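You operate a simulated robot arm through the tools that you are given. There is no shell and no other tool.

You are at the controls of a simulated robot arm. One attempt, no reset.

Task
Tap the small kinked shell round on the mandrel.
Fine: slide it on, drive the teal ring gauge down over it with the mallet; put both back. Set down upright: mallet.

The check looks at the end state, three seconds after you hand in, the way a careful person would. Anything else that was tipped, shoved, dropped, spilled or broken makes it a failure.

Robot
A 7-joint arm with a two-finger parallel gripper, fixed in place. Base frame: the origin is on the floor under the middle of its stand, x ahead of it, y to its left, z up. Lengths are in mm, angles in degrees, forces in N, time in s.
It reaches about 1046 mm from its shoulder. Its first joint turns from -166.0 to 166.0 degrees. Payload 1.57 kg.
The TCP is the grasp point between the finger pads, 30 mm short of the fingertips. In the tool frame z runs along the fingers and y along their closing line. The gripper opens to 80 mm. The fingers are 17 mm wide and 12 mm thick; the gripper's body (40 by 82 mm) begins 80 mm behind the TCP.
Orientation is that of the tool frame in the base frame, as a unit quaternion [w, x, y, z]. With the fingers straight down and closing along the base's y, the tool's x points along the base's -x, its y along +y and its z along -z.

Tools
- The arm moves only by the tool move_arm. Its argument "moves" is a list of rows, each a list of 7 numbers: the shift along the tool's x, y, z in units of 150 mm (1.0 is 150 mm), then the turn, a rotation vector about the tool's x, y, z in units of 180 degrees (1.0 is 180 degrees), then the finger opening in mm, from 0 to 80. In form: [[x, y, z, wx, wy, wz, hand], ...]. A call has 1 to 20 rows; each row is the pose to reach, as a shift and turn from the pose commanded when the call began, along the tool's axes at that moment. A call with a number of a shift or a turn outside -1 to 1 is refused whole. A row lasts 0.2 s, in which the tool goes at most 50 mm and 8.6 degrees; a call with a longer step from one row to the next is refused whole, and so is a gripper value outside its range. Where a pose cannot be reached the arm comes as near as it can. A force on the tool above 40 N (or 10 N above the force at the start of the call, whichever is more), or a blocked arm, ends the call early, and 0.2 s more pass. The fingers move at their own pace (about 153 mm/s each) and stop on an object; they squeeze with about 40 N. The grip force told is the motor's: it shows also when the fingers shut on nothing. Time passes only in rows, and 0.2 s behind the last, so rows that repeat a pose let the fingers close. The reply holds the time, the measured pose of the TCP, the force on the tool along the base axes, the opening and the grip force, in the units named above and with some noise, with the torque about the TCP (base axes, N m) and any sound that the robot's microphone picked up.
- Cameras (640 x 400 px; columns grow to the right, rows downward): "scene" is fixed at [50.5, 650.8, 1659.3]; the picture's right is [-0.50, -0.86, 0.00], its down [-0.53, 0.31, -0.79] and it looks along [0.68, -0.40, -0.61] (base axes); focal length 246 px, centre (320, 200). "wrist" rides on the gripper at [72, -7, -122] in the tool frame; the picture's right is [0.09, 1.00, 0.00], its down [-0.84, 0.08, -0.54] and it looks along [-0.54, 0.05, 0.84] (tool axes); focal length 238 px, centre (320, 200). There is no depth. A picture from a camera that has moved, and an enlarged one, comes with that camera's place and axes in the base frame and with its lens.
- snapshot(camera): a new picture of that camera. It takes no simulated time.
- enlarge(camera, box): a new picture of the part [left, top, right, bottom] of that camera's present view, enlarged. It takes no simulated time.
- close_job(): hands the job in; it is judged then, once.

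Places have to be worked out from the pictures, the camera data and where the tool is seen. Open the gripper and draw the arm clear of the work before you hand the job in, unless the task says otherwise.

The tools are called by a JSON object that holds its "fn" and its "kwargs". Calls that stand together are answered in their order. move_arm: Moves the arm, as the interface text tells. Its arguments: {"type":"object","properties":{"moves":{"type":"array","items":{"type":"array","items":{"type":"number"}}}},"required":["moves"]} The other tools are called the same way: snapshot (camera) takes a picture; enlarge (camera, box) takes an enlarged picture of a part of a camera's view; close_job () hands the job in.

At the start:

```text
t: 0.0
tcp_pos: [523.4, 70.4, 1427.1]
ee_rot: [0.0, 0.0, 1.0, 0.0]
force: [-0.1, 0.5, -0.5]
torque: [0.0, -0.02, 0.01]
grip_width: 79.9
grip_force: 0.1
```

scene: 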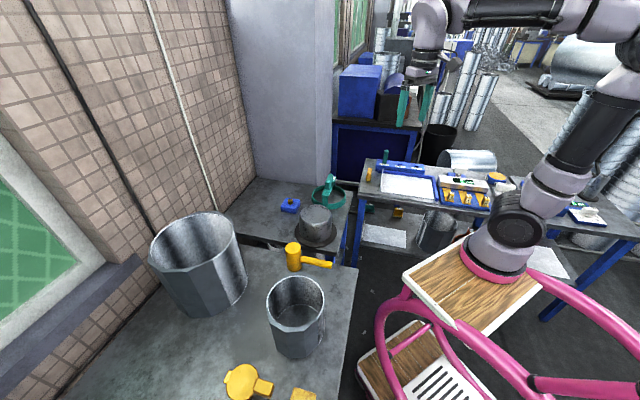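
wrist: 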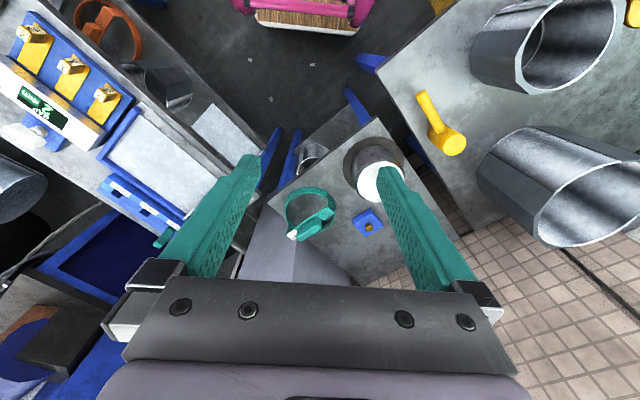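

I start by looking at the scene closely, to find the mandrel, the shells, the teal ring gauge and the mallet.

{"fn": "enlarge", "kwargs": {"camera": "scene", "box": [220, 160, 380, 260]}}

{"fn": "enlarge", "kwargs": {"camera": "scene", "box": [140, 200, 380, 350]}}

{"fn": "enlarge", "kwargs": {"camera": "scene", "box": [200, 300, 360, 400]}}

{"fn": "enlarge", "kwargs": {"camera": "wrist", "box": [240, 100, 480, 250]}}

{"fn": "enlarge", "kwargs": {"camera": "scene", "box": [340, 140, 540, 265]}}

```text
4.00 times, centred on (300, 210) of scene
camera zoom: at [50.5, 650.8, 1659.3], right [-0.5, -0.86, 0.0], down [-0.53, 0.31, -0.79], along [0.68, -0.4, -0.61], focal length 982 px, centre (400, 160)
```

zoom: 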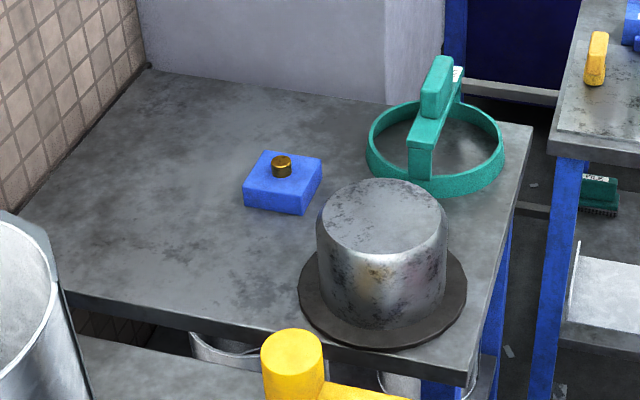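

```text
2.67 times, centred on (260, 275) of scene
camera zoom: at [50.5, 650.8, 1659.3], right [-0.5, -0.86, 0.0], down [-0.53, 0.31, -0.79], along [0.68, -0.4, -0.61], focal length 655 px, centre (480, 0)
```

zoom: 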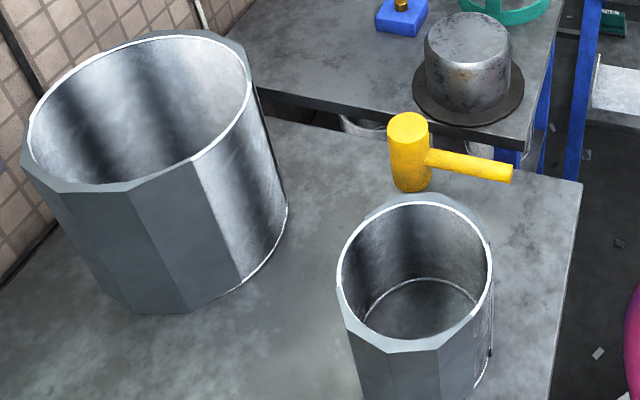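

```text
4.00 times, centred on (280, 350) of scene
camera zoom: at [50.5, 650.8, 1659.3], right [-0.5, -0.86, 0.0], down [-0.53, 0.31, -0.79], along [0.68, -0.4, -0.61], focal length 982 px, centre (480, -400)
```

zoom: 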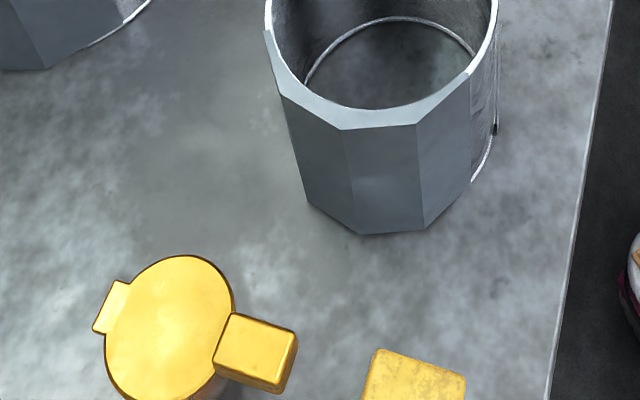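

```text
2.67 times, centred on (360, 175) of wrist
camera zoom: at [452.7, 63.1, 1548.8], right [-0.09, 1.0, 0.0], down [0.84, 0.08, 0.54], along [0.54, 0.05, -0.84], focal length 636 px, centre (213, 267)
```

zoom: 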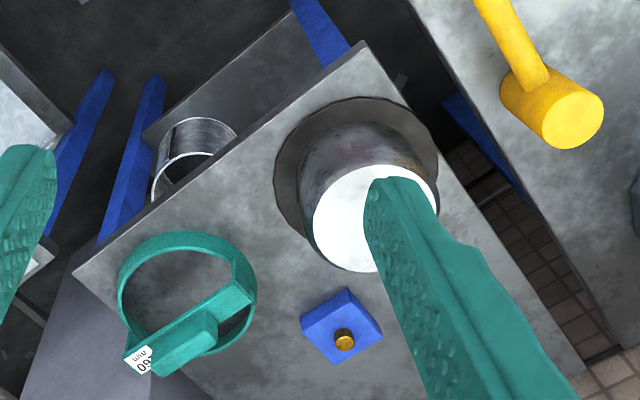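

```text
3.20 times, centred on (440, 202) of scene
camera zoom: at [50.5, 650.8, 1659.3], right [-0.5, -0.86, 0.0], down [-0.53, 0.31, -0.79], along [0.68, -0.4, -0.61], focal length 786 px, centre (-64, 192)
```

zoom: 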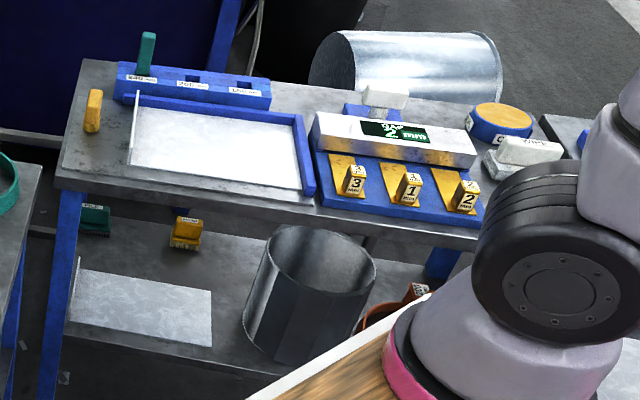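

Triangulating both views: the mandrel (about 140 mm dia.) has its top near (752, 262, 962), the mallet head top is near (631, 427, 965), and the small shell rim is near (396, 527, 1000). I move toward the near bench, staying high, to get better views.

{"fn": "move_arm", "kwargs": {"moves": [[0.1, 0.25, 0, 0, 0, 0, 80], [0.2, 0.5, 0, 0, 0, 0, 80], [0.3, 0.75, 0, 0, 0, 0, 80], [0.4, 1.0, 0, 0, 0, 0, 80]]}}

{"fn": "snapshot", "kwargs": {"camera": "wrist"}}

{"fn": "snapshot", "kwargs": {"camera": "scene"}}

```text
t: 1.0
tcp_pos: [462.5, 221.5, 1427.7]
ee_rot: [0.0, 0.001, 1.0, 0.0]
force: [0.6, 0.2, 0.6]
torque: [0.0, -0.02, 0.01]
grip_width: 80.4
grip_force: 0.0
```

```text
taken
camera wrist: at [390.7, 213.7, 1549.5], right [-0.09, 1.0, 0.0], down [0.84, 0.08, 0.54], along [0.54, 0.05, -0.84], focal length 238 px, centre (320, 200)
```

wrist: 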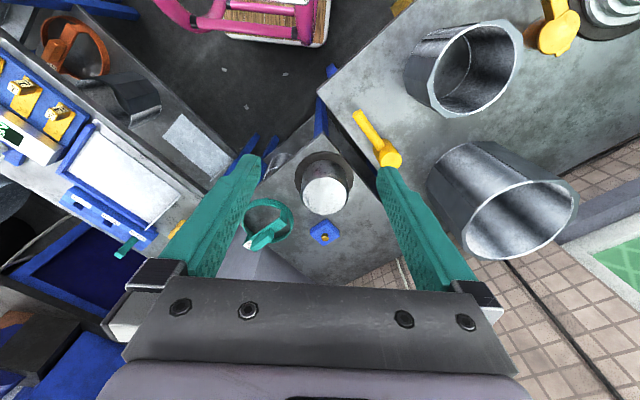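

```text
taken
```

scene: 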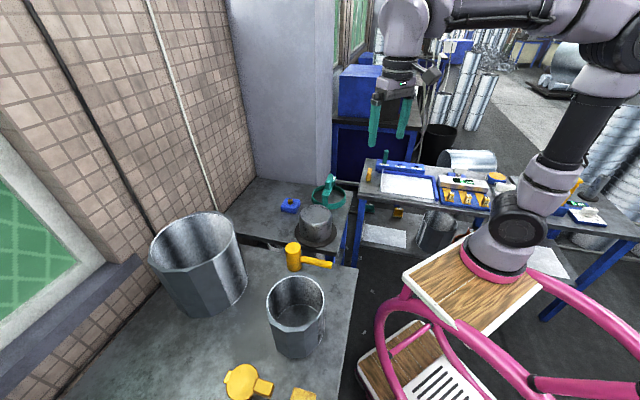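

{"fn": "enlarge", "kwargs": {"camera": "wrist", "box": [340, 0, 640, 188]}}

{"fn": "enlarge", "kwargs": {"camera": "wrist", "box": [220, 120, 420, 245]}}

{"fn": "enlarge", "kwargs": {"camera": "wrist", "box": [0, 0, 220, 138]}}

```text
2.13 times, centred on (490, 94) of wrist
camera zoom: at [390.7, 213.7, 1549.5], right [-0.09, 1.0, 0.0], down [0.84, 0.08, 0.54], along [0.54, 0.05, -0.84], focal length 507 px, centre (-42, 426)
```

zoom: 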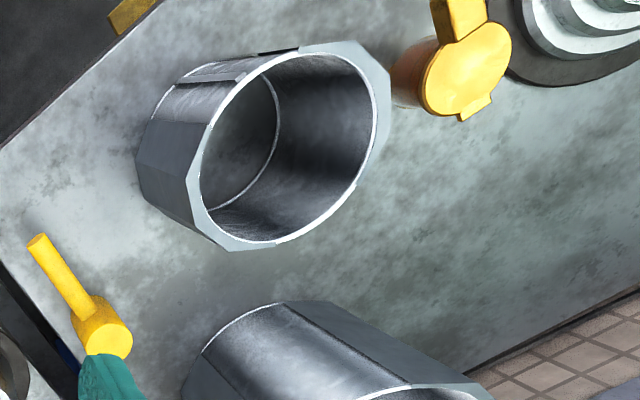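

```text
3.20 times, centred on (320, 182) of wrist
camera zoom: at [390.7, 213.7, 1549.5], right [-0.09, 1.0, 0.0], down [0.84, 0.08, 0.54], along [0.54, 0.05, -0.84], focal length 763 px, centre (320, 256)
```

zoom: 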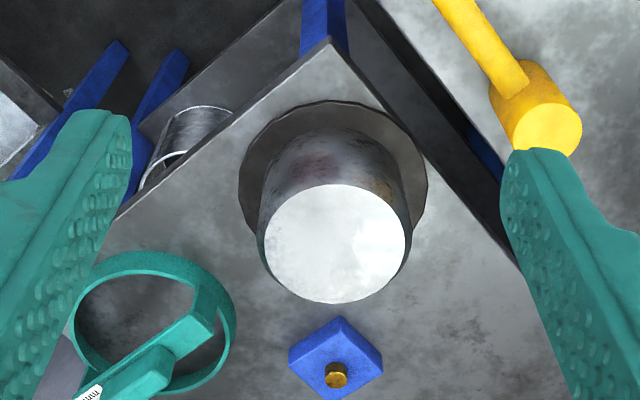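

```text
2.90 times, centred on (110, 69) of wrist
camera zoom: at [390.7, 213.7, 1549.5], right [-0.09, 1.0, 0.0], down [0.84, 0.08, 0.54], along [0.54, 0.05, -0.84], focal length 691 px, centre (929, 580)
```

zoom: 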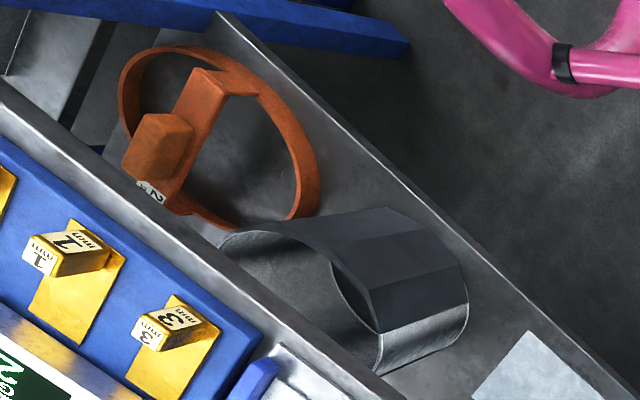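

The near bench holds the small and large kinked shells plus other items. I turn the tool so the wrist camera looks toward +y (left), for a better view of the small shell.

{"fn": "move_arm", "kwargs": {"moves": [[0, 0, 0, 0, 0, -0.045, 80], [0, 0, 0, 0, 0, -0.09, 80], [0, 0, 0, 0, 0, -0.135, 80], [0, 0, 0, 0, 0, -0.18, 80], [0, 0, 0, 0, 0, -0.225, 80], [0, 0, 0, 0, 0, -0.27, 80], [0, 0, 0, 0, 0, -0.315, 80], [0, 0, 0, 0, 0, -0.36, 80], [0, 0, 0, 0, 0, -0.405, 80], [0, 0, 0, 0, 0, -0.45, 80], [0, 0, 0, 0, 0, -0.5, 80]]}}

{"fn": "snapshot", "kwargs": {"camera": "wrist"}}

```text
refused: row 11 steps farther than a row can; nothing moved
```

```text
taken
camera wrist: at [390.7, 213.7, 1549.5], right [-0.09, 1.0, 0.0], down [0.84, 0.08, 0.54], along [0.54, 0.05, -0.84], focal length 238 px, centre (320, 200)
```

wrist: 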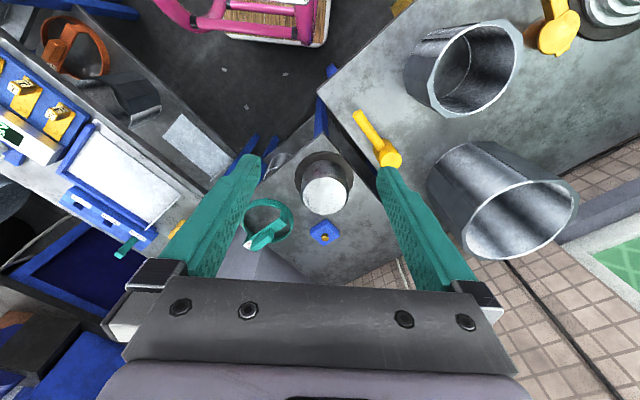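

The last step was too large (9°), so I resend with even 0.0455 steps.

{"fn": "move_arm", "kwargs": {"moves": [[0, 0, 0, 0, 0, -0.0455, 80], [0, 0, 0, 0, 0, -0.091, 80], [0, 0, 0, 0, 0, -0.1365, 80], [0, 0, 0, 0, 0, -0.182, 80], [0, 0, 0, 0, 0, -0.2275, 80], [0, 0, 0, 0, 0, -0.273, 80], [0, 0, 0, 0, 0, -0.3185, 80], [0, 0, 0, 0, 0, -0.364, 80], [0, 0, 0, 0, 0, -0.4095, 80], [0, 0, 0, 0, 0, -0.455, 80], [0, 0, 0, 0, 0, -0.5, 80]]}}

{"fn": "snapshot", "kwargs": {"camera": "wrist"}}

```text
t: 3.4
tcp_pos: [462.2, 220.2, 1425.7]
ee_rot: [0.0, 0.708, -0.706, 0.0]
force: [0.4, 0.1, 0.6]
torque: [0.01, 0.02, 0.01]
grip_width: 80.2
grip_force: 0.1
```

```text
taken
camera wrist: at [470.7, 147.8, 1548.6], right [-1.0, -0.09, 0.0], down [-0.08, 0.84, 0.54], along [-0.05, 0.54, -0.84], focal length 238 px, centre (320, 200)
```

wrist: 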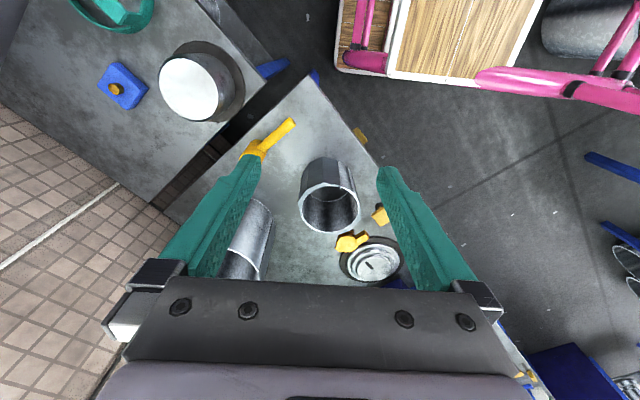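

{"fn": "enlarge", "kwargs": {"camera": "wrist", "box": [220, 100, 420, 225]}}

{"fn": "enlarge", "kwargs": {"camera": "wrist", "box": [270, 140, 430, 240]}}

{"fn": "enlarge", "kwargs": {"camera": "wrist", "box": [40, 0, 280, 150]}}

{"fn": "enlarge", "kwargs": {"camera": "wrist", "box": [320, 200, 420, 290]}}

```text
3.20 times, centred on (320, 162) of wrist
camera zoom: at [470.7, 147.8, 1548.6], right [-1.0, -0.09, 0.0], down [-0.08, 0.84, 0.54], along [-0.05, 0.54, -0.84], focal length 763 px, centre (320, 320)
```

zoom: 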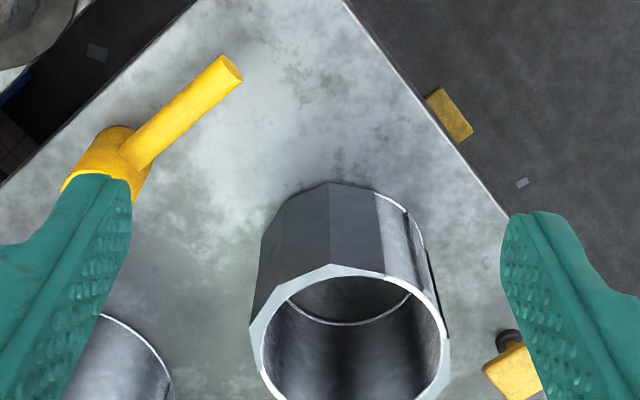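

```text
4.00 times, centred on (350, 190) of wrist
camera zoom: at [470.7, 147.8, 1548.6], right [-1.0, -0.09, 0.0], down [-0.08, 0.84, 0.54], along [-0.05, 0.54, -0.84], focal length 953 px, centre (200, 240)
```

zoom: 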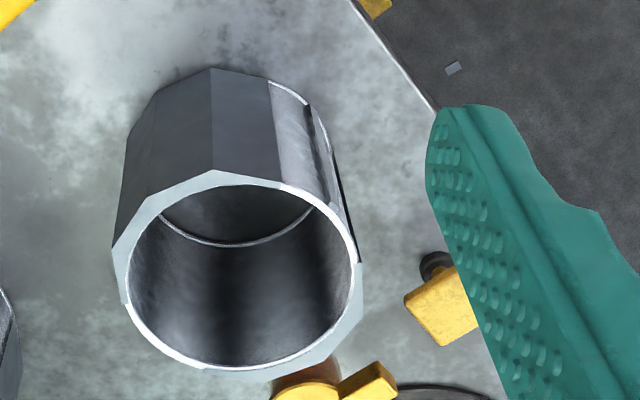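

```text
2.67 times, centred on (160, 75) of wrist
camera zoom: at [470.7, 147.8, 1548.6], right [-1.0, -0.09, 0.0], down [-0.08, 0.84, 0.54], along [-0.05, 0.54, -0.84], focal length 636 px, centre (747, 533)
```

zoom: 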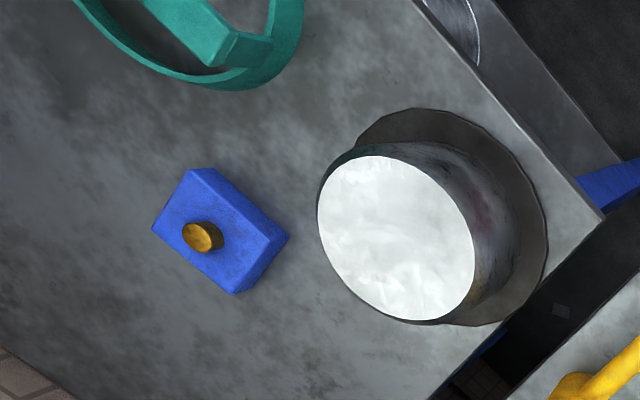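

```text
4.44 times, centred on (370, 245) of wrist
camera zoom: at [470.7, 147.8, 1548.6], right [-1.0, -0.09, 0.0], down [-0.08, 0.84, 0.54], along [-0.05, 0.54, -0.84], focal length 1059 px, centre (98, 0)
```

zoom: 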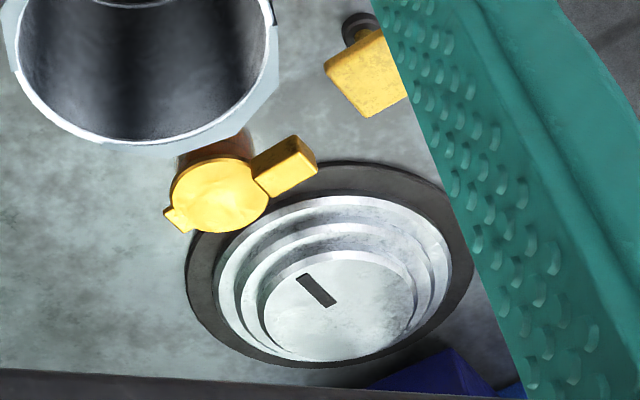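

Next I enlarge the scene view on the shell rim to triangulate its position precisely.

{"fn": "enlarge", "kwargs": {"camera": "scene", "box": [240, 260, 352, 330]}}

{"fn": "enlarge", "kwargs": {"camera": "scene", "box": [240, 300, 352, 370]}}

{"fn": "enlarge", "kwargs": {"camera": "scene", "box": [270, 230, 350, 280]}}

{"fn": "enlarge", "kwargs": {"camera": "scene", "box": [280, 165, 376, 225]}}

```text
5.71 times, centred on (296, 295) of scene
camera zoom: at [50.5, 650.8, 1659.3], right [-0.5, -0.86, 0.0], down [-0.53, 0.31, -0.79], along [0.68, -0.4, -0.61], focal length 1403 px, centre (457, -343)
```

zoom: 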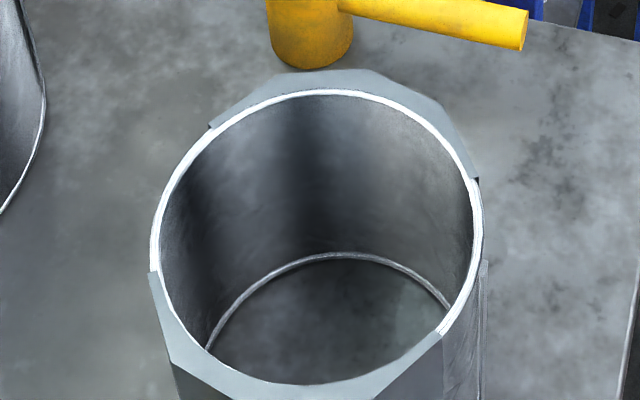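

```text
5.71 times, centred on (296, 335) of scene
camera zoom: at [50.5, 650.8, 1659.3], right [-0.5, -0.86, 0.0], down [-0.53, 0.31, -0.79], along [0.68, -0.4, -0.61], focal length 1403 px, centre (457, -571)
```

zoom: 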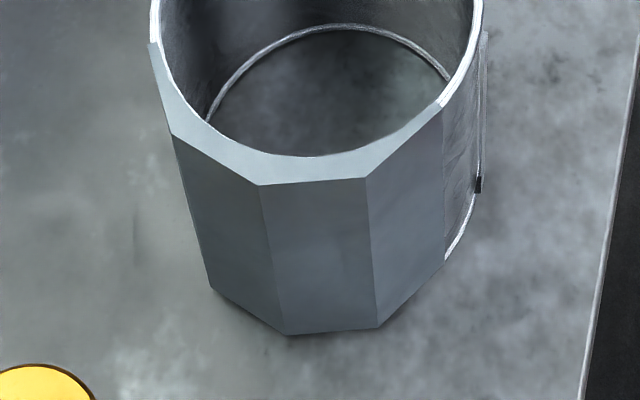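

```text
8.00 times, centred on (310, 255) of scene
camera zoom: at [50.5, 650.8, 1659.3], right [-0.5, -0.86, 0.0], down [-0.53, 0.31, -0.79], along [0.68, -0.4, -0.61], focal length 1964 px, centre (400, -240)
```

zoom: 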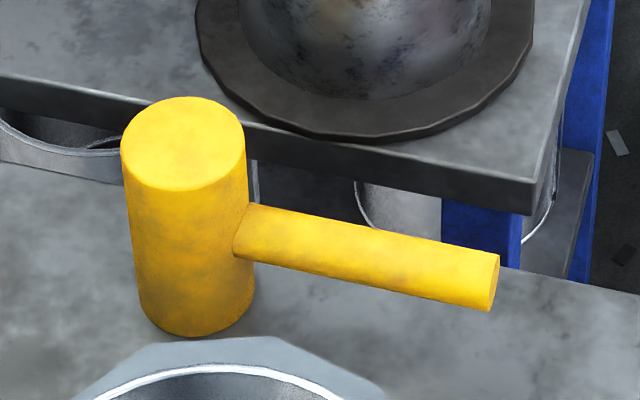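

```text
6.67 times, centred on (328, 195) of scene
camera zoom: at [50.5, 650.8, 1659.3], right [-0.5, -0.86, 0.0], down [-0.53, 0.31, -0.79], along [0.68, -0.4, -0.61], focal length 1637 px, centre (267, 233)
```

zoom: 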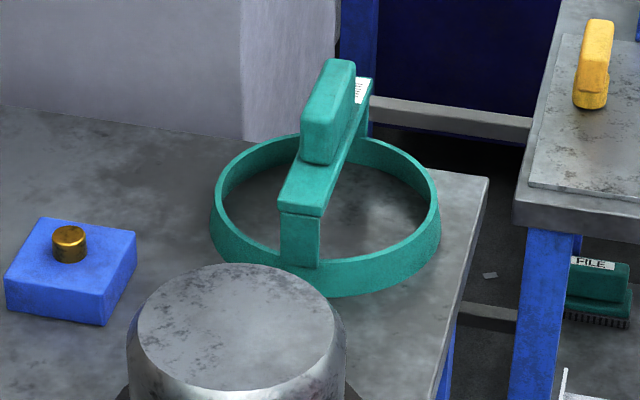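

The shell rim centre comes out near (406, 524, 1007), ID about 156, height about 170. It has two kinked patches, a seam near -133°, and a clean round wall section near +42° from its centre. I travel toward that section, turning the tool by 42°.

{"fn": "move_arm", "kwargs": {"moves": [[-0.25, 0, 0.1, 0, 0, 0, 80], [-0.5, 0, 0.2, 0, 0, 0, 80], [-0.75, 0, 0.3, 0, 0, 0, 80], [-1.0, 0, 0.4, 0, 0, 0, 80]]}}

{"fn": "move_arm", "kwargs": {"moves": [[-0.1667, 0, 0, 0, 0, -0.0389, 60], [-0.3333, 0, 0, 0, 0, -0.0778, 60], [-0.5, 0, 0, 0, 0, -0.1167, 60], [-0.6667, 0, 0, 0, 0, -0.1556, 60], [-0.8333, 0, 0, 0, 0, -0.1944, 60], [-1.0, 0, 0, 0, 0, -0.2333, 60]]}}

{"fn": "snapshot", "kwargs": {"camera": "wrist"}}

{"fn": "snapshot", "kwargs": {"camera": "scene"}}

```text
t: 4.4
tcp_pos: [464.7, 370.9, 1368.0]
ee_rot: [0.001, -0.707, 0.707, 0.0]
force: [-0.8, -0.6, 0.3]
torque: [0.03, -0.04, 0.03]
grip_width: 79.8
grip_force: 0.1
```

```text
t: 5.8
tcp_pos: [464.5, 520.4, 1368.3]
ee_rot: [0.001, 0.914, -0.406, 0.001]
force: [0.7, -0.4, 0.5]
torque: [0.06, -0.03, 0.02]
grip_width: 60.1
grip_force: 0.1
```

```text
taken
camera wrist: at [518.1, 470.2, 1490.2], right [-0.68, -0.74, 0.0], down [-0.62, 0.57, 0.54], along [-0.4, 0.37, -0.84], focal length 238 px, centre (320, 200)
```

wrist: 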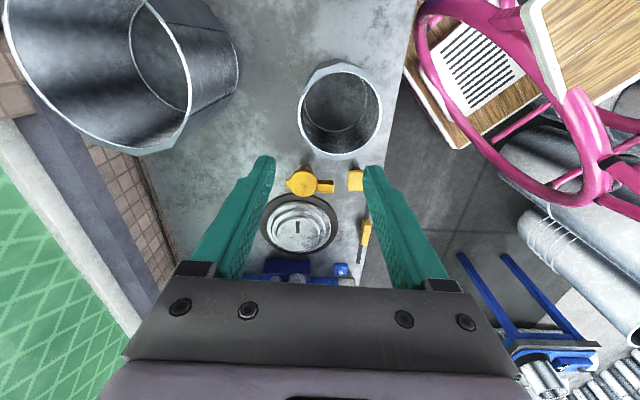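

```text
taken
```

scene: 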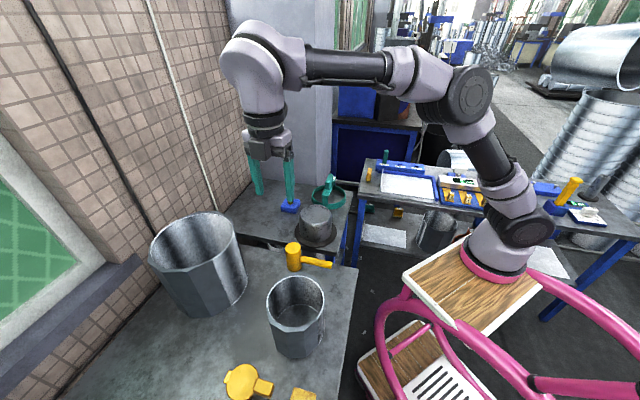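

{"fn": "enlarge", "kwargs": {"camera": "wrist", "box": [270, 50, 414, 140]}}

{"fn": "enlarge", "kwargs": {"camera": "wrist", "box": [260, 80, 420, 180]}}

```text
4.44 times, centred on (342, 95) of wrist
camera zoom: at [518.1, 470.2, 1490.2], right [-0.68, -0.74, 0.0], down [-0.62, 0.57, 0.54], along [-0.4, 0.37, -0.84], focal length 1059 px, centre (222, 667)
```

zoom: 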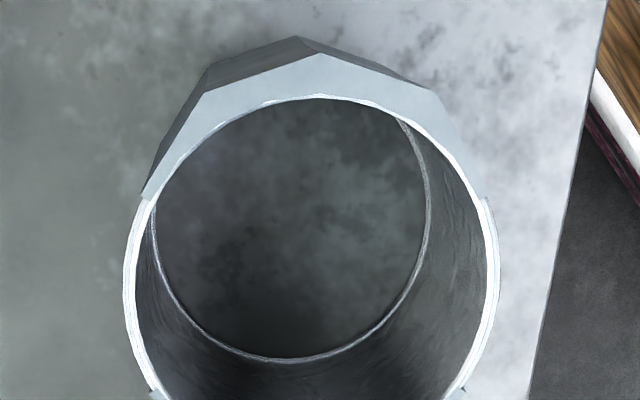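

```text
4.00 times, centred on (340, 130) of wrist
camera zoom: at [518.1, 470.2, 1490.2], right [-0.68, -0.74, 0.0], down [-0.62, 0.57, 0.54], along [-0.4, 0.37, -0.84], focal length 953 px, centre (240, 480)
```

zoom: 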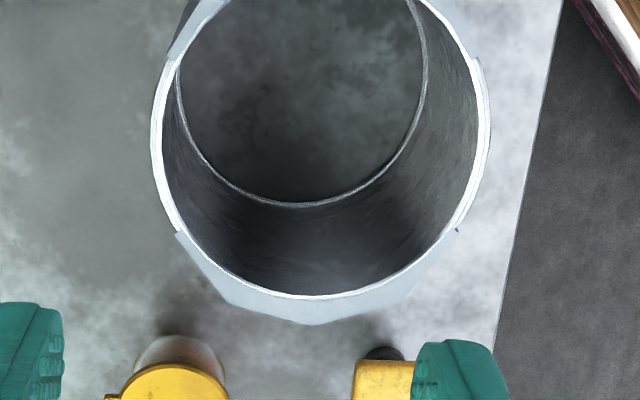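

The shell rim centre refines to about (409, 520), with the rim at z ≈ 1014. I descend partway over the round wall section at about (467, 572) and look again.

{"fn": "move_arm", "kwargs": {"moves": [[-0.061, -0.0617, 0.25, 0, 0, 0, 60], [-0.122, -0.1233, 0.5, 0, 0, 0, 60], [-0.183, -0.185, 0.75, 0, 0, 0, 60], [-0.244, -0.2467, 1.0, 0, 0, 0, 60]]}}

{"fn": "move_arm", "kwargs": {"moves": [[0, 0, 0.2, 0, 0, 0, 50], [0, 0, 0.4, 0, 0, 0, 50], [0, 0, 0.6, 0, 0, 0, 50]]}}

{"fn": "snapshot", "kwargs": {"camera": "wrist"}}

{"fn": "snapshot", "kwargs": {"camera": "scene"}}

```text
t: 6.8
tcp_pos: [468.9, 572.3, 1217.8]
ee_rot: [0.0, 0.914, -0.406, 0.0]
force: [-0.3, -0.3, 0.1]
torque: [0.03, 0.0, 0.01]
grip_width: 60.3
grip_force: 0.0
```

```text
t: 7.6
tcp_pos: [466.8, 572.8, 1129.1]
ee_rot: [0.0, 0.914, -0.406, -0.001]
force: [0.5, 0.3, -0.2]
torque: [0.02, 0.02, -0.02]
grip_width: 50.3
grip_force: 0.1
```

```text
taken
camera wrist: at [520.9, 522.9, 1249.6], right [-0.68, -0.73, 0.0], down [-0.62, 0.57, 0.54], along [-0.4, 0.37, -0.84], focal length 238 px, centre (320, 200)
```

wrist: 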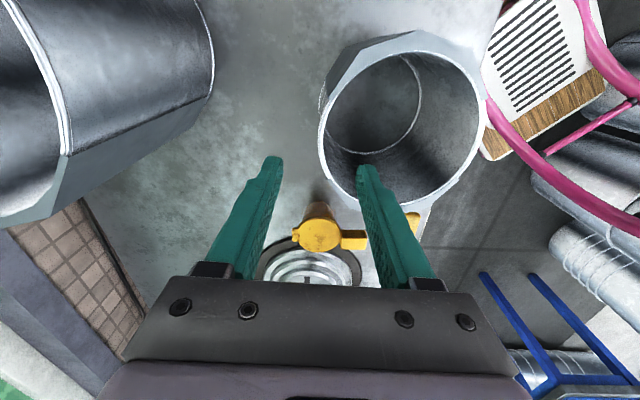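

```text
taken
```

scene: 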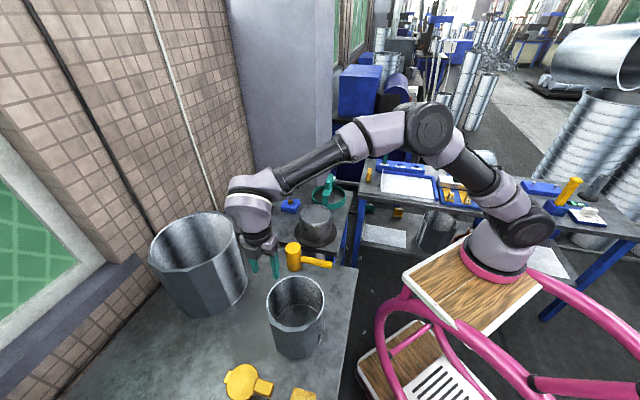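

{"fn": "enlarge", "kwargs": {"camera": "wrist", "box": [280, 20, 504, 160]}}

{"fn": "enlarge", "kwargs": {"camera": "wrist", "box": [240, 110, 400, 210]}}

{"fn": "enlarge", "kwargs": {"camera": "wrist", "box": [330, 110, 490, 230]}}

```text
2.86 times, centred on (392, 90) of wrist
camera zoom: at [520.9, 522.9, 1249.6], right [-0.68, -0.73, 0.0], down [-0.62, 0.57, 0.54], along [-0.4, 0.37, -0.84], focal length 681 px, centre (114, 514)
```

zoom: 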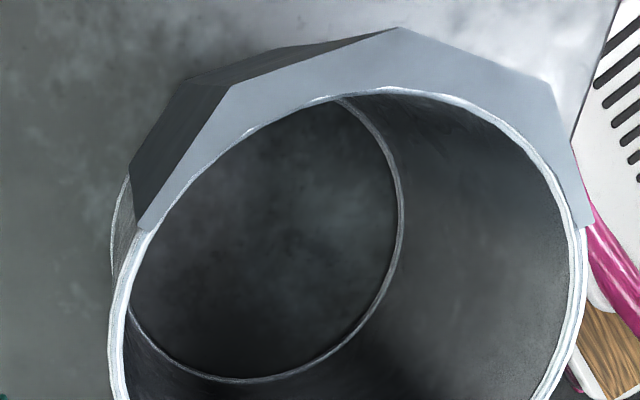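

```text
4.00 times, centred on (320, 160) of wrist
camera zoom: at [520.9, 522.9, 1249.6], right [-0.68, -0.73, 0.0], down [-0.62, 0.57, 0.54], along [-0.4, 0.37, -0.84], focal length 953 px, centre (320, 360)
```

zoom: 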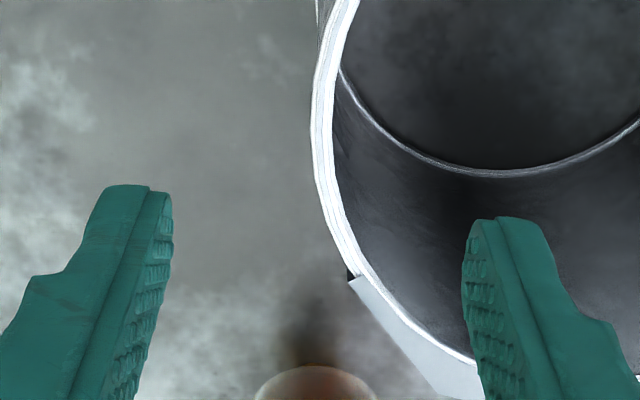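

```text
3.33 times, centred on (410, 170) of wrist
camera zoom: at [520.9, 522.9, 1249.6], right [-0.68, -0.73, 0.0], down [-0.62, 0.57, 0.54], along [-0.4, 0.37, -0.84], focal length 794 px, centre (20, 300)
```

zoom: 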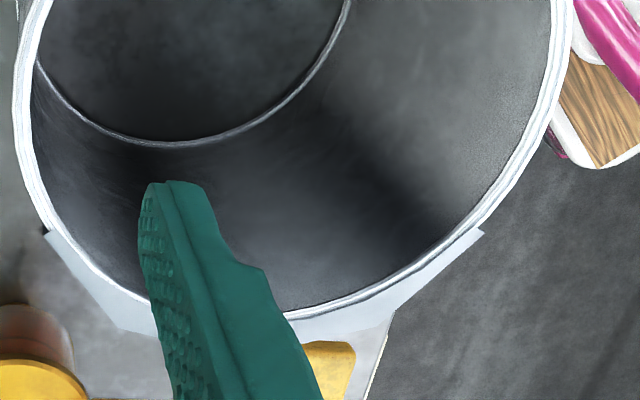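

The wall lies midway between the fingers, and the round section's centre is about 11 mm further along tool -x. Revised estimates put the rim at z ≈ 1025, so I shift there, descend to just above the rim, and check.

{"fn": "move_arm", "kwargs": {"moves": [[-0.035, 0, 0.1, 0, 0, 0, 50], [-0.071, 0, 0.25, 0, 0, 0, 50], [-0.071, 0, 0.38, 0, 0, 0, 50]]}}

{"fn": "snapshot", "kwargs": {"camera": "wrist"}}

{"fn": "enlarge", "kwargs": {"camera": "scene", "box": [232, 230, 344, 300]}}

{"fn": "enlarge", "kwargs": {"camera": "wrist", "box": [240, 110, 400, 210]}}

```text
t: 8.4
tcp_pos: [459.6, 580.0, 1068.6]
ee_rot: [0.0, 0.913, -0.408, 0.0]
force: [0.0, 0.3, 0.3]
torque: [0.01, -0.04, -0.01]
grip_width: 50.2
grip_force: 0.1
```

```text
taken
camera wrist: at [513.4, 528.5, 1191.2], right [-0.68, -0.73, 0.0], down [-0.62, 0.57, 0.54], along [-0.4, 0.37, -0.84], focal length 238 px, centre (320, 200)
```

wrist: 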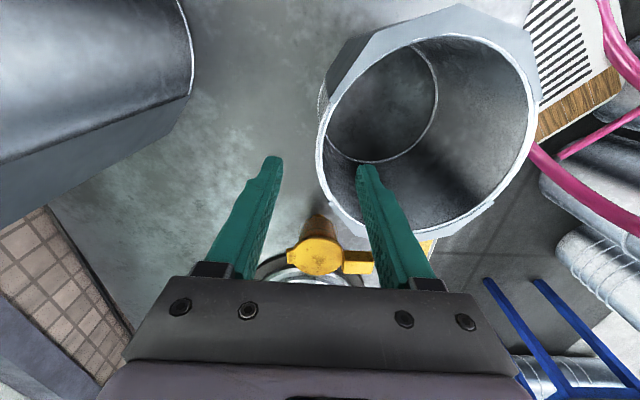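

```text
5.71 times, centred on (288, 265) of scene
camera zoom: at [50.5, 650.8, 1659.3], right [-0.5, -0.86, 0.0], down [-0.53, 0.31, -0.79], along [0.68, -0.4, -0.61], focal length 1403 px, centre (503, -171)
```

zoom: 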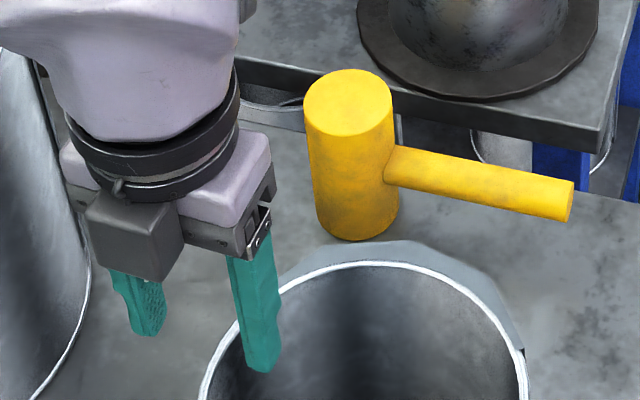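

```text
4.00 times, centred on (320, 160) of wrist
camera zoom: at [513.4, 528.5, 1191.2], right [-0.68, -0.73, 0.0], down [-0.62, 0.57, 0.54], along [-0.4, 0.37, -0.84], focal length 953 px, centre (320, 360)
```

zoom: 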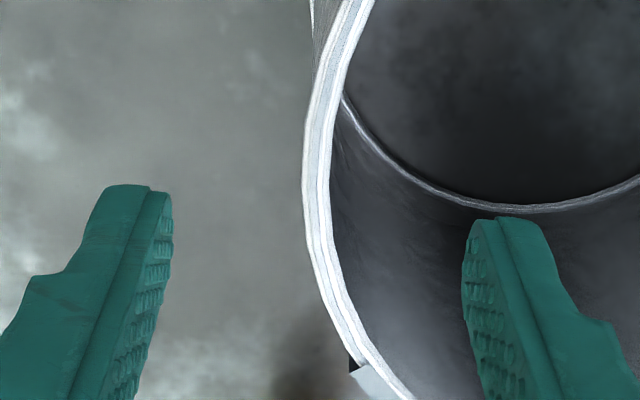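

The wall is centred between the fingers within about 1 mm. I lower the fingers over the wall and check the overlap.

{"fn": "move_arm", "kwargs": {"moves": [[0, 0, 0.1, 0, 0, 0, 50], [0, 0, 0.2, 0, 0, 0, 50], [0, 0, 0.26, 0, 0, 0, 50]]}}

{"fn": "enlarge", "kwargs": {"camera": "scene", "box": [232, 230, 344, 300]}}

{"fn": "enlarge", "kwargs": {"camera": "wrist", "box": [240, 110, 400, 210]}}

{"fn": "snapshot", "kwargs": {"camera": "wrist"}}

```text
t: 9.2
tcp_pos: [460.4, 580.8, 1030.0]
ee_rot: [0.0, 0.913, -0.408, 0.001]
force: [-0.3, -0.1, 0.0]
torque: [0.0, -0.01, 0.02]
grip_width: 50.0
grip_force: 0.1
```

```text
5.71 times, centred on (288, 265) of scene
camera zoom: at [50.5, 650.8, 1659.3], right [-0.5, -0.86, 0.0], down [-0.53, 0.31, -0.79], along [0.68, -0.4, -0.61], focal length 1403 px, centre (503, -171)
```

zoom: 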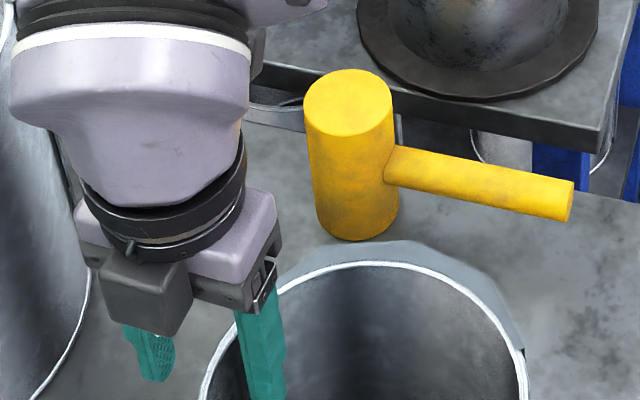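

```text
4.00 times, centred on (320, 160) of wrist
camera zoom: at [513.7, 529.8, 1151.8], right [-0.68, -0.74, 0.0], down [-0.62, 0.57, 0.54], along [-0.4, 0.37, -0.84], focal length 953 px, centre (320, 360)
```

zoom: 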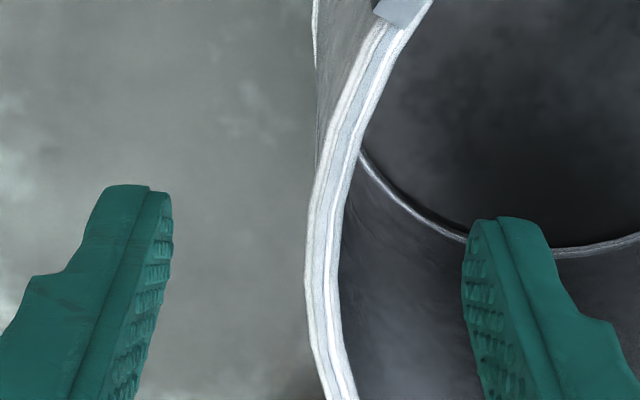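

```text
taken
camera wrist: at [513.7, 529.8, 1151.8], right [-0.68, -0.74, 0.0], down [-0.62, 0.57, 0.54], along [-0.4, 0.37, -0.84], focal length 238 px, centre (320, 200)
```

wrist: 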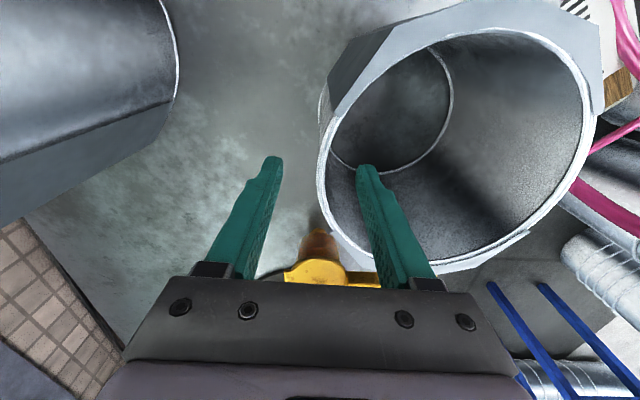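

The rim is estimated between z = 1008 and 1022. I go down to TCP z ≈ 1015, close on the wall, and look.

{"fn": "move_arm", "kwargs": {"moves": [[0, 0, 0.06, 0, 0, 0, 50], [0, 0, 0.1, 0, 0, 0, 50], [0, 0, 0.1, 0, 0, 0, 20], [0, 0, 0.1, 0, 0, 0, 0], [0, 0, 0.1, 0, 0, 0, 0], [0, 0, 0.1, 0, 0, 0, 0]]}}

{"fn": "enlarge", "kwargs": {"camera": "scene", "box": [232, 240, 344, 310]}}

{"fn": "enlarge", "kwargs": {"camera": "wrist", "box": [240, 130, 400, 230]}}

```text
t: 10.6
tcp_pos: [459.6, 580.4, 1014.8]
ee_rot: [0.0, 0.913, -0.407, 0.0]
force: [-0.9, -0.7, -0.3]
torque: [0.13, 0.11, 0.09]
grip_width: 3.8
grip_force: 24.4
```

```text
5.71 times, centred on (288, 275) of scene
camera zoom: at [50.5, 650.8, 1659.3], right [-0.5, -0.86, 0.0], down [-0.53, 0.31, -0.79], along [0.68, -0.4, -0.61], focal length 1403 px, centre (503, -229)
```

zoom: 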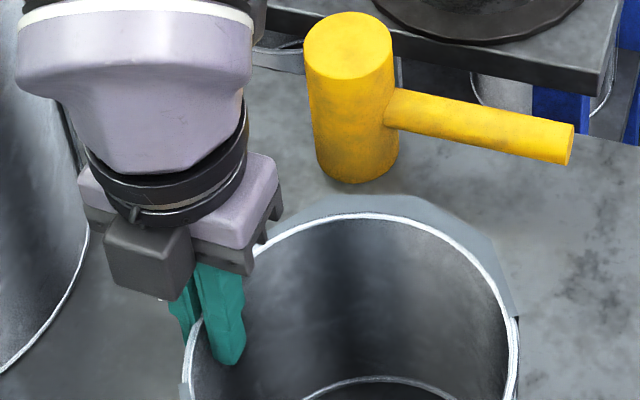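

```text
4.00 times, centred on (320, 180) of wrist
camera zoom: at [513.6, 530.8, 1136.4], right [-0.68, -0.73, 0.0], down [-0.62, 0.57, 0.54], along [-0.4, 0.37, -0.84], focal length 953 px, centre (320, 280)
```

zoom: 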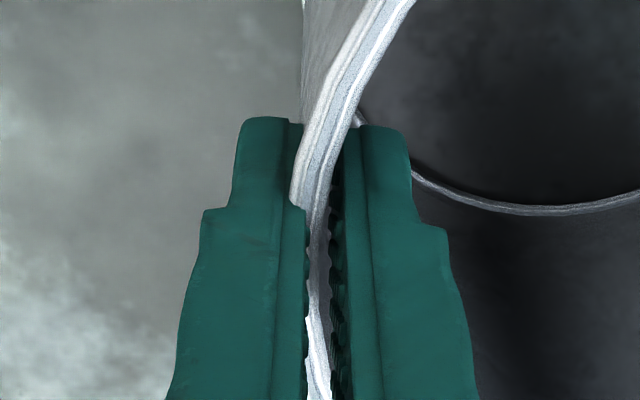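

The fingers have closed on a 3.8 mm wall with about 33 mm overlap, so the rim is at z ≈ 1017. I lift gently and check that it holds level.

{"fn": "move_arm", "kwargs": {"moves": [[0, 0, 0, 0, 0, 0, 0], [0, 0, -0.03, 0, 0, 0, 0], [0, 0, -0.06, 0, 0, 0, 0], [0, 0, -0.1, 0, 0, 0, 0], [0, 0, -0.14, 0, 0, 0, 0], [0, 0, -0.14, 0, 0, 0, 0]]}}

{"fn": "enlarge", "kwargs": {"camera": "scene", "box": [200, 230, 360, 370]}}

{"fn": "enlarge", "kwargs": {"camera": "wrist", "box": [240, 130, 400, 230]}}

```text
t: 12.0
tcp_pos: [461.2, 580.5, 1035.4]
ee_rot: [0.0, 0.914, -0.407, 0.0]
force: [1.1, -0.4, -3.5]
torque: [0.19, -0.18, 0.01]
grip_width: 3.8
grip_force: 24.3
```

```text
2.86 times, centred on (280, 300) of scene
camera zoom: at [50.5, 650.8, 1659.3], right [-0.5, -0.86, 0.0], down [-0.53, 0.31, -0.79], along [0.68, -0.4, -0.61], focal length 701 px, centre (434, -86)
```

zoom: 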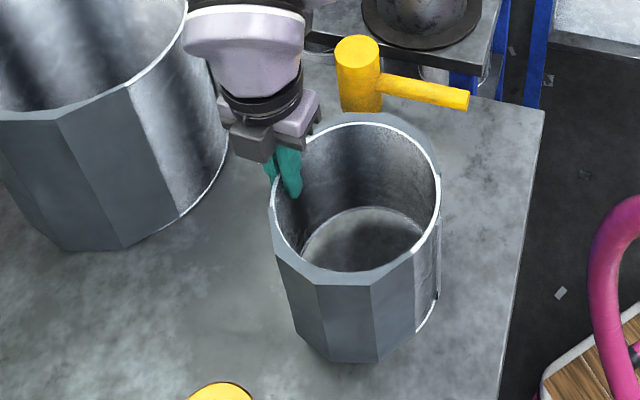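

```text
4.00 times, centred on (320, 180) of wrist
camera zoom: at [515.0, 531.0, 1158.1], right [-0.68, -0.73, 0.0], down [-0.62, 0.57, 0.54], along [-0.4, 0.37, -0.84], focal length 953 px, centre (320, 280)
```

zoom: 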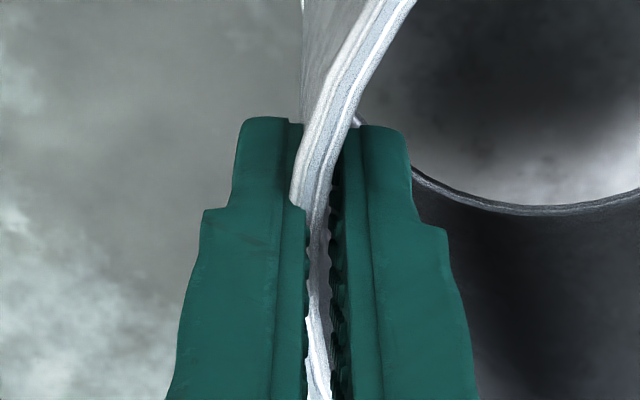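

The weight is about 0.35 kg and the shell hangs level and firm. I lift it a further 150 mm to clear the mallet and mandrel.

{"fn": "move_arm", "kwargs": {"moves": [[0, 0, -0.1, 0, 0, 0, 0], [0, 0, -0.25, 0, 0, 0, 0], [0, 0, -0.4, 0, 0, 0, 0], [0, 0, -0.55, 0, 0, 0, 0], [0, 0, -0.7, 0, 0, 0, 0], [0, 0, -0.85, 0, 0, 0, 0], [0, 0, -0.95, 0, 0, 0, 0], [0, 0, -1.0, 0, 0, 0, 0]]}}

{"fn": "snapshot", "kwargs": {"camera": "wrist"}}

{"fn": "snapshot", "kwargs": {"camera": "scene"}}

```text
t: 13.8
tcp_pos: [459.0, 579.7, 1187.3]
ee_rot: [0.0, 0.914, -0.406, 0.001]
force: [0.4, 0.8, -2.7]
torque: [0.17, -0.17, -0.02]
grip_width: 3.5
grip_force: 24.8
```

```text
taken
camera wrist: at [513.2, 530.3, 1309.1], right [-0.68, -0.73, 0.0], down [-0.62, 0.57, 0.54], along [-0.4, 0.37, -0.84], focal length 238 px, centre (320, 200)
```

wrist: 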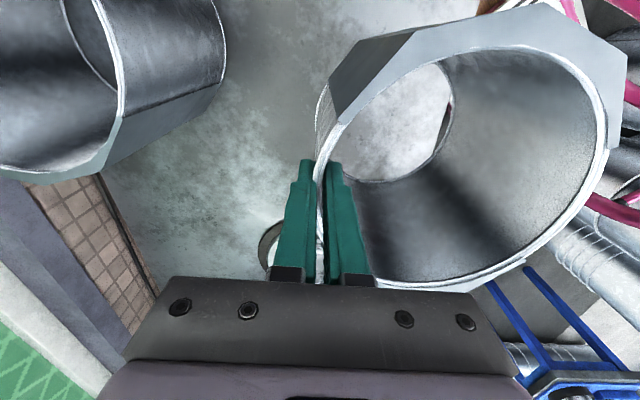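

```text
taken
```

scene: 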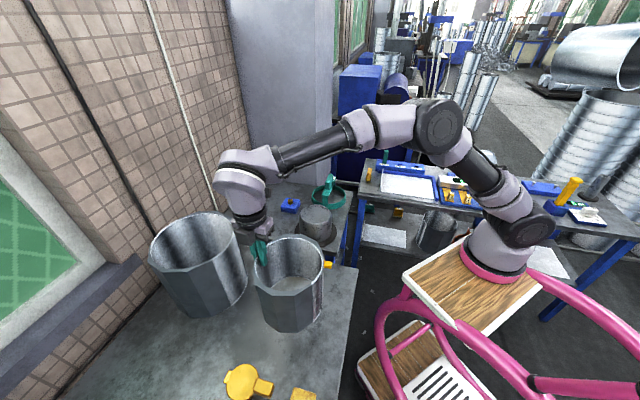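

{"fn": "enlarge", "kwargs": {"camera": "wrist", "box": [300, 0, 640, 212]}}

{"fn": "enlarge", "kwargs": {"camera": "wrist", "box": [300, 130, 640, 300]}}

```text
1.88 times, centred on (470, 106) of wrist
camera zoom: at [513.2, 530.3, 1309.1], right [-0.68, -0.73, 0.0], down [-0.62, 0.57, 0.54], along [-0.4, 0.37, -0.84], focal length 449 px, centre (38, 377)
```

zoom: 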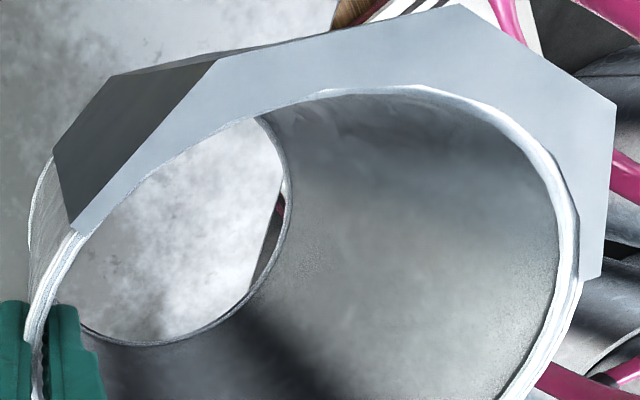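

```text
1.88 times, centred on (470, 215) of wrist
camera zoom: at [513.2, 530.3, 1309.1], right [-0.68, -0.73, 0.0], down [-0.62, 0.57, 0.54], along [-0.4, 0.37, -0.84], focal length 449 px, centre (38, 172)
```

zoom: 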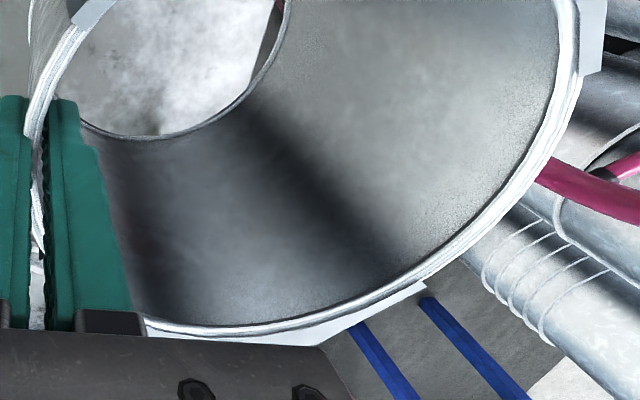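

In tool coordinates the shell centre is about (2, 78) from the TCP, ID about 153. I carry it toward the mandrel, first translating away from the large shell.

{"fn": "move_arm", "kwargs": {"moves": [[0.1, -0.005, 0, 0, 0, 0, 0], [0.25, -0.013, 0, 0, 0, 0, 0], [0.45, -0.023, 0, 0, 0, 0, 0], [0.65, -0.034, 0, 0, 0, 0, 0], [0.85, -0.044, 0, 0, 0, 0, 0], [0.95, -0.049, 0, 0, 0, 0, 0], [1.0, -0.052, 0, 0, 0, 0, 0]]}}

{"fn": "move_arm", "kwargs": {"moves": [[0.1, -0.005, 0, 0, 0, 0, 0], [0.25, -0.013, 0, 0, 0, 0, 0], [0.45, -0.023, 0, 0, 0, 0, 0], [0.65, -0.034, 0, 0, 0, 0, 0], [0.85, -0.044, 0, 0, 0, 0, 0], [0.95, -0.049, 0, 0, 0, 0, 0], [1.0, -0.052, 0, 0, 0, 0, 0]]}}

{"fn": "snapshot", "kwargs": {"camera": "scene"}}

```text
t: 15.4
tcp_pos: [566.2, 475.5, 1186.5]
ee_rot: [0.001, 0.914, -0.406, 0.0]
force: [-0.6, 0.7, -3.1]
torque: [0.18, -0.18, -0.02]
grip_width: 4.0
grip_force: 24.6
```

```text
t: 17.0
tcp_pos: [673.3, 368.5, 1187.1]
ee_rot: [0.0, 0.914, -0.406, 0.0]
force: [-0.9, 0.8, -3.2]
torque: [0.19, -0.18, 0.04]
grip_width: 3.7
grip_force: 25.0
```

```text
taken
```

scene: 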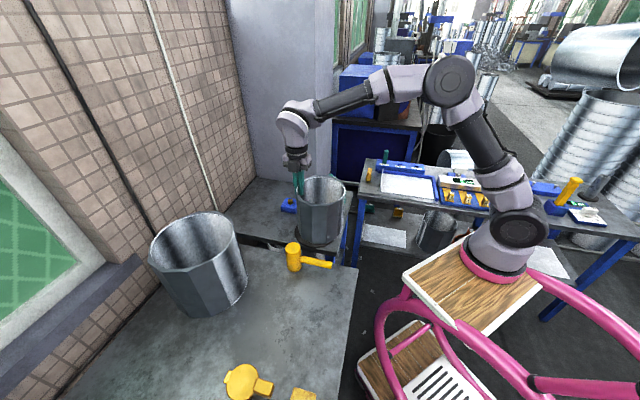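

The shell is steady. I now rotate the tool back by 132° toward the natural orientation, shifting to view the mandrel unobstructed in the left half of the wrist image.

{"fn": "move_arm", "kwargs": {"moves": [[0.0225, -0.0205, 0, 0, 0, 0.0367, 0], [0.0451, -0.0411, 0, 0, 0, 0.0733, 0], [0.0676, -0.0616, 0, 0, 0, 0.11, 0], [0.0901, -0.0821, 0, 0, 0, 0.1467, 0], [0.1127, -0.1027, 0, 0, 0, 0.1833, 0], [0.1352, -0.1232, 0, 0, 0, 0.22, 0], [0.1577, -0.1437, 0, 0, 0, 0.2567, 0], [0.1803, -0.1643, 0, 0, 0, 0.2933, 0], [0.2028, -0.1848, 0, 0, 0, 0.33, 0], [0.2254, -0.2054, 0, 0, 0, 0.3667, 0], [0.2479, -0.2259, 0, 0, 0, 0.4033, 0], [0.2704, -0.2464, 0, 0, 0, 0.44, 0], [0.293, -0.267, 0, 0, 0, 0.4767, 0], [0.3155, -0.2875, 0, 0, 0, 0.5133, 0], [0.338, -0.308, 0, 0, 0, 0.55, 0], [0.3606, -0.3286, 0, 0, 0, 0.5867, 0], [0.3831, -0.3491, 0, 0, 0, 0.6233, 0], [0.4056, -0.3696, 0, 0, 0, 0.66, 0], [0.4282, -0.3902, 0, 0, 0, 0.6967, 0], [0.4507, -0.4107, 0, 0, 0, 0.7333, 0]]}}

{"fn": "snapshot", "kwargs": {"camera": "wrist"}}

{"fn": "snapshot", "kwargs": {"camera": "scene"}}

```text
t: 21.2
tcp_pos: [763.2, 360.3, 1187.1]
ee_rot: [-0.001, 0.001, 1.0, 0.0]
force: [0.6, 0.4, -4.3]
torque: [-0.29, -0.01, 0.01]
grip_width: 3.9
grip_force: 24.1
```

```text
taken
camera wrist: at [692.0, 352.4, 1308.2], right [-0.09, 1.0, 0.0], down [0.84, 0.08, 0.54], along [0.54, 0.05, -0.84], focal length 238 px, centre (320, 200)
```

wrist: 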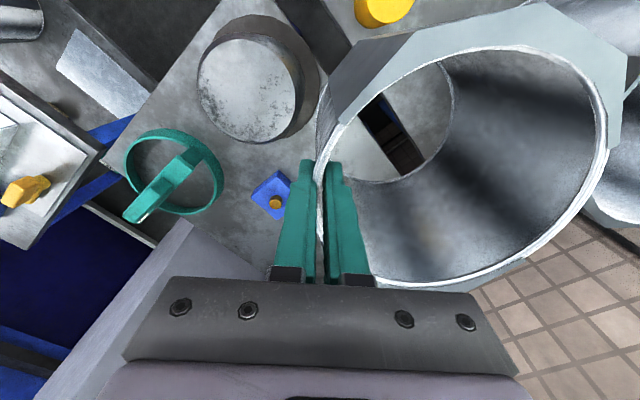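

```text
taken
```

scene: 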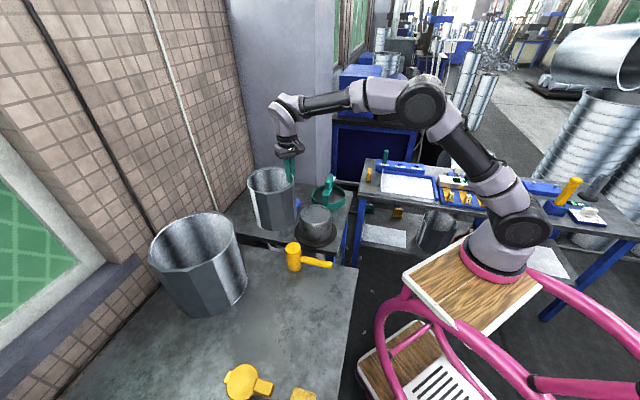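

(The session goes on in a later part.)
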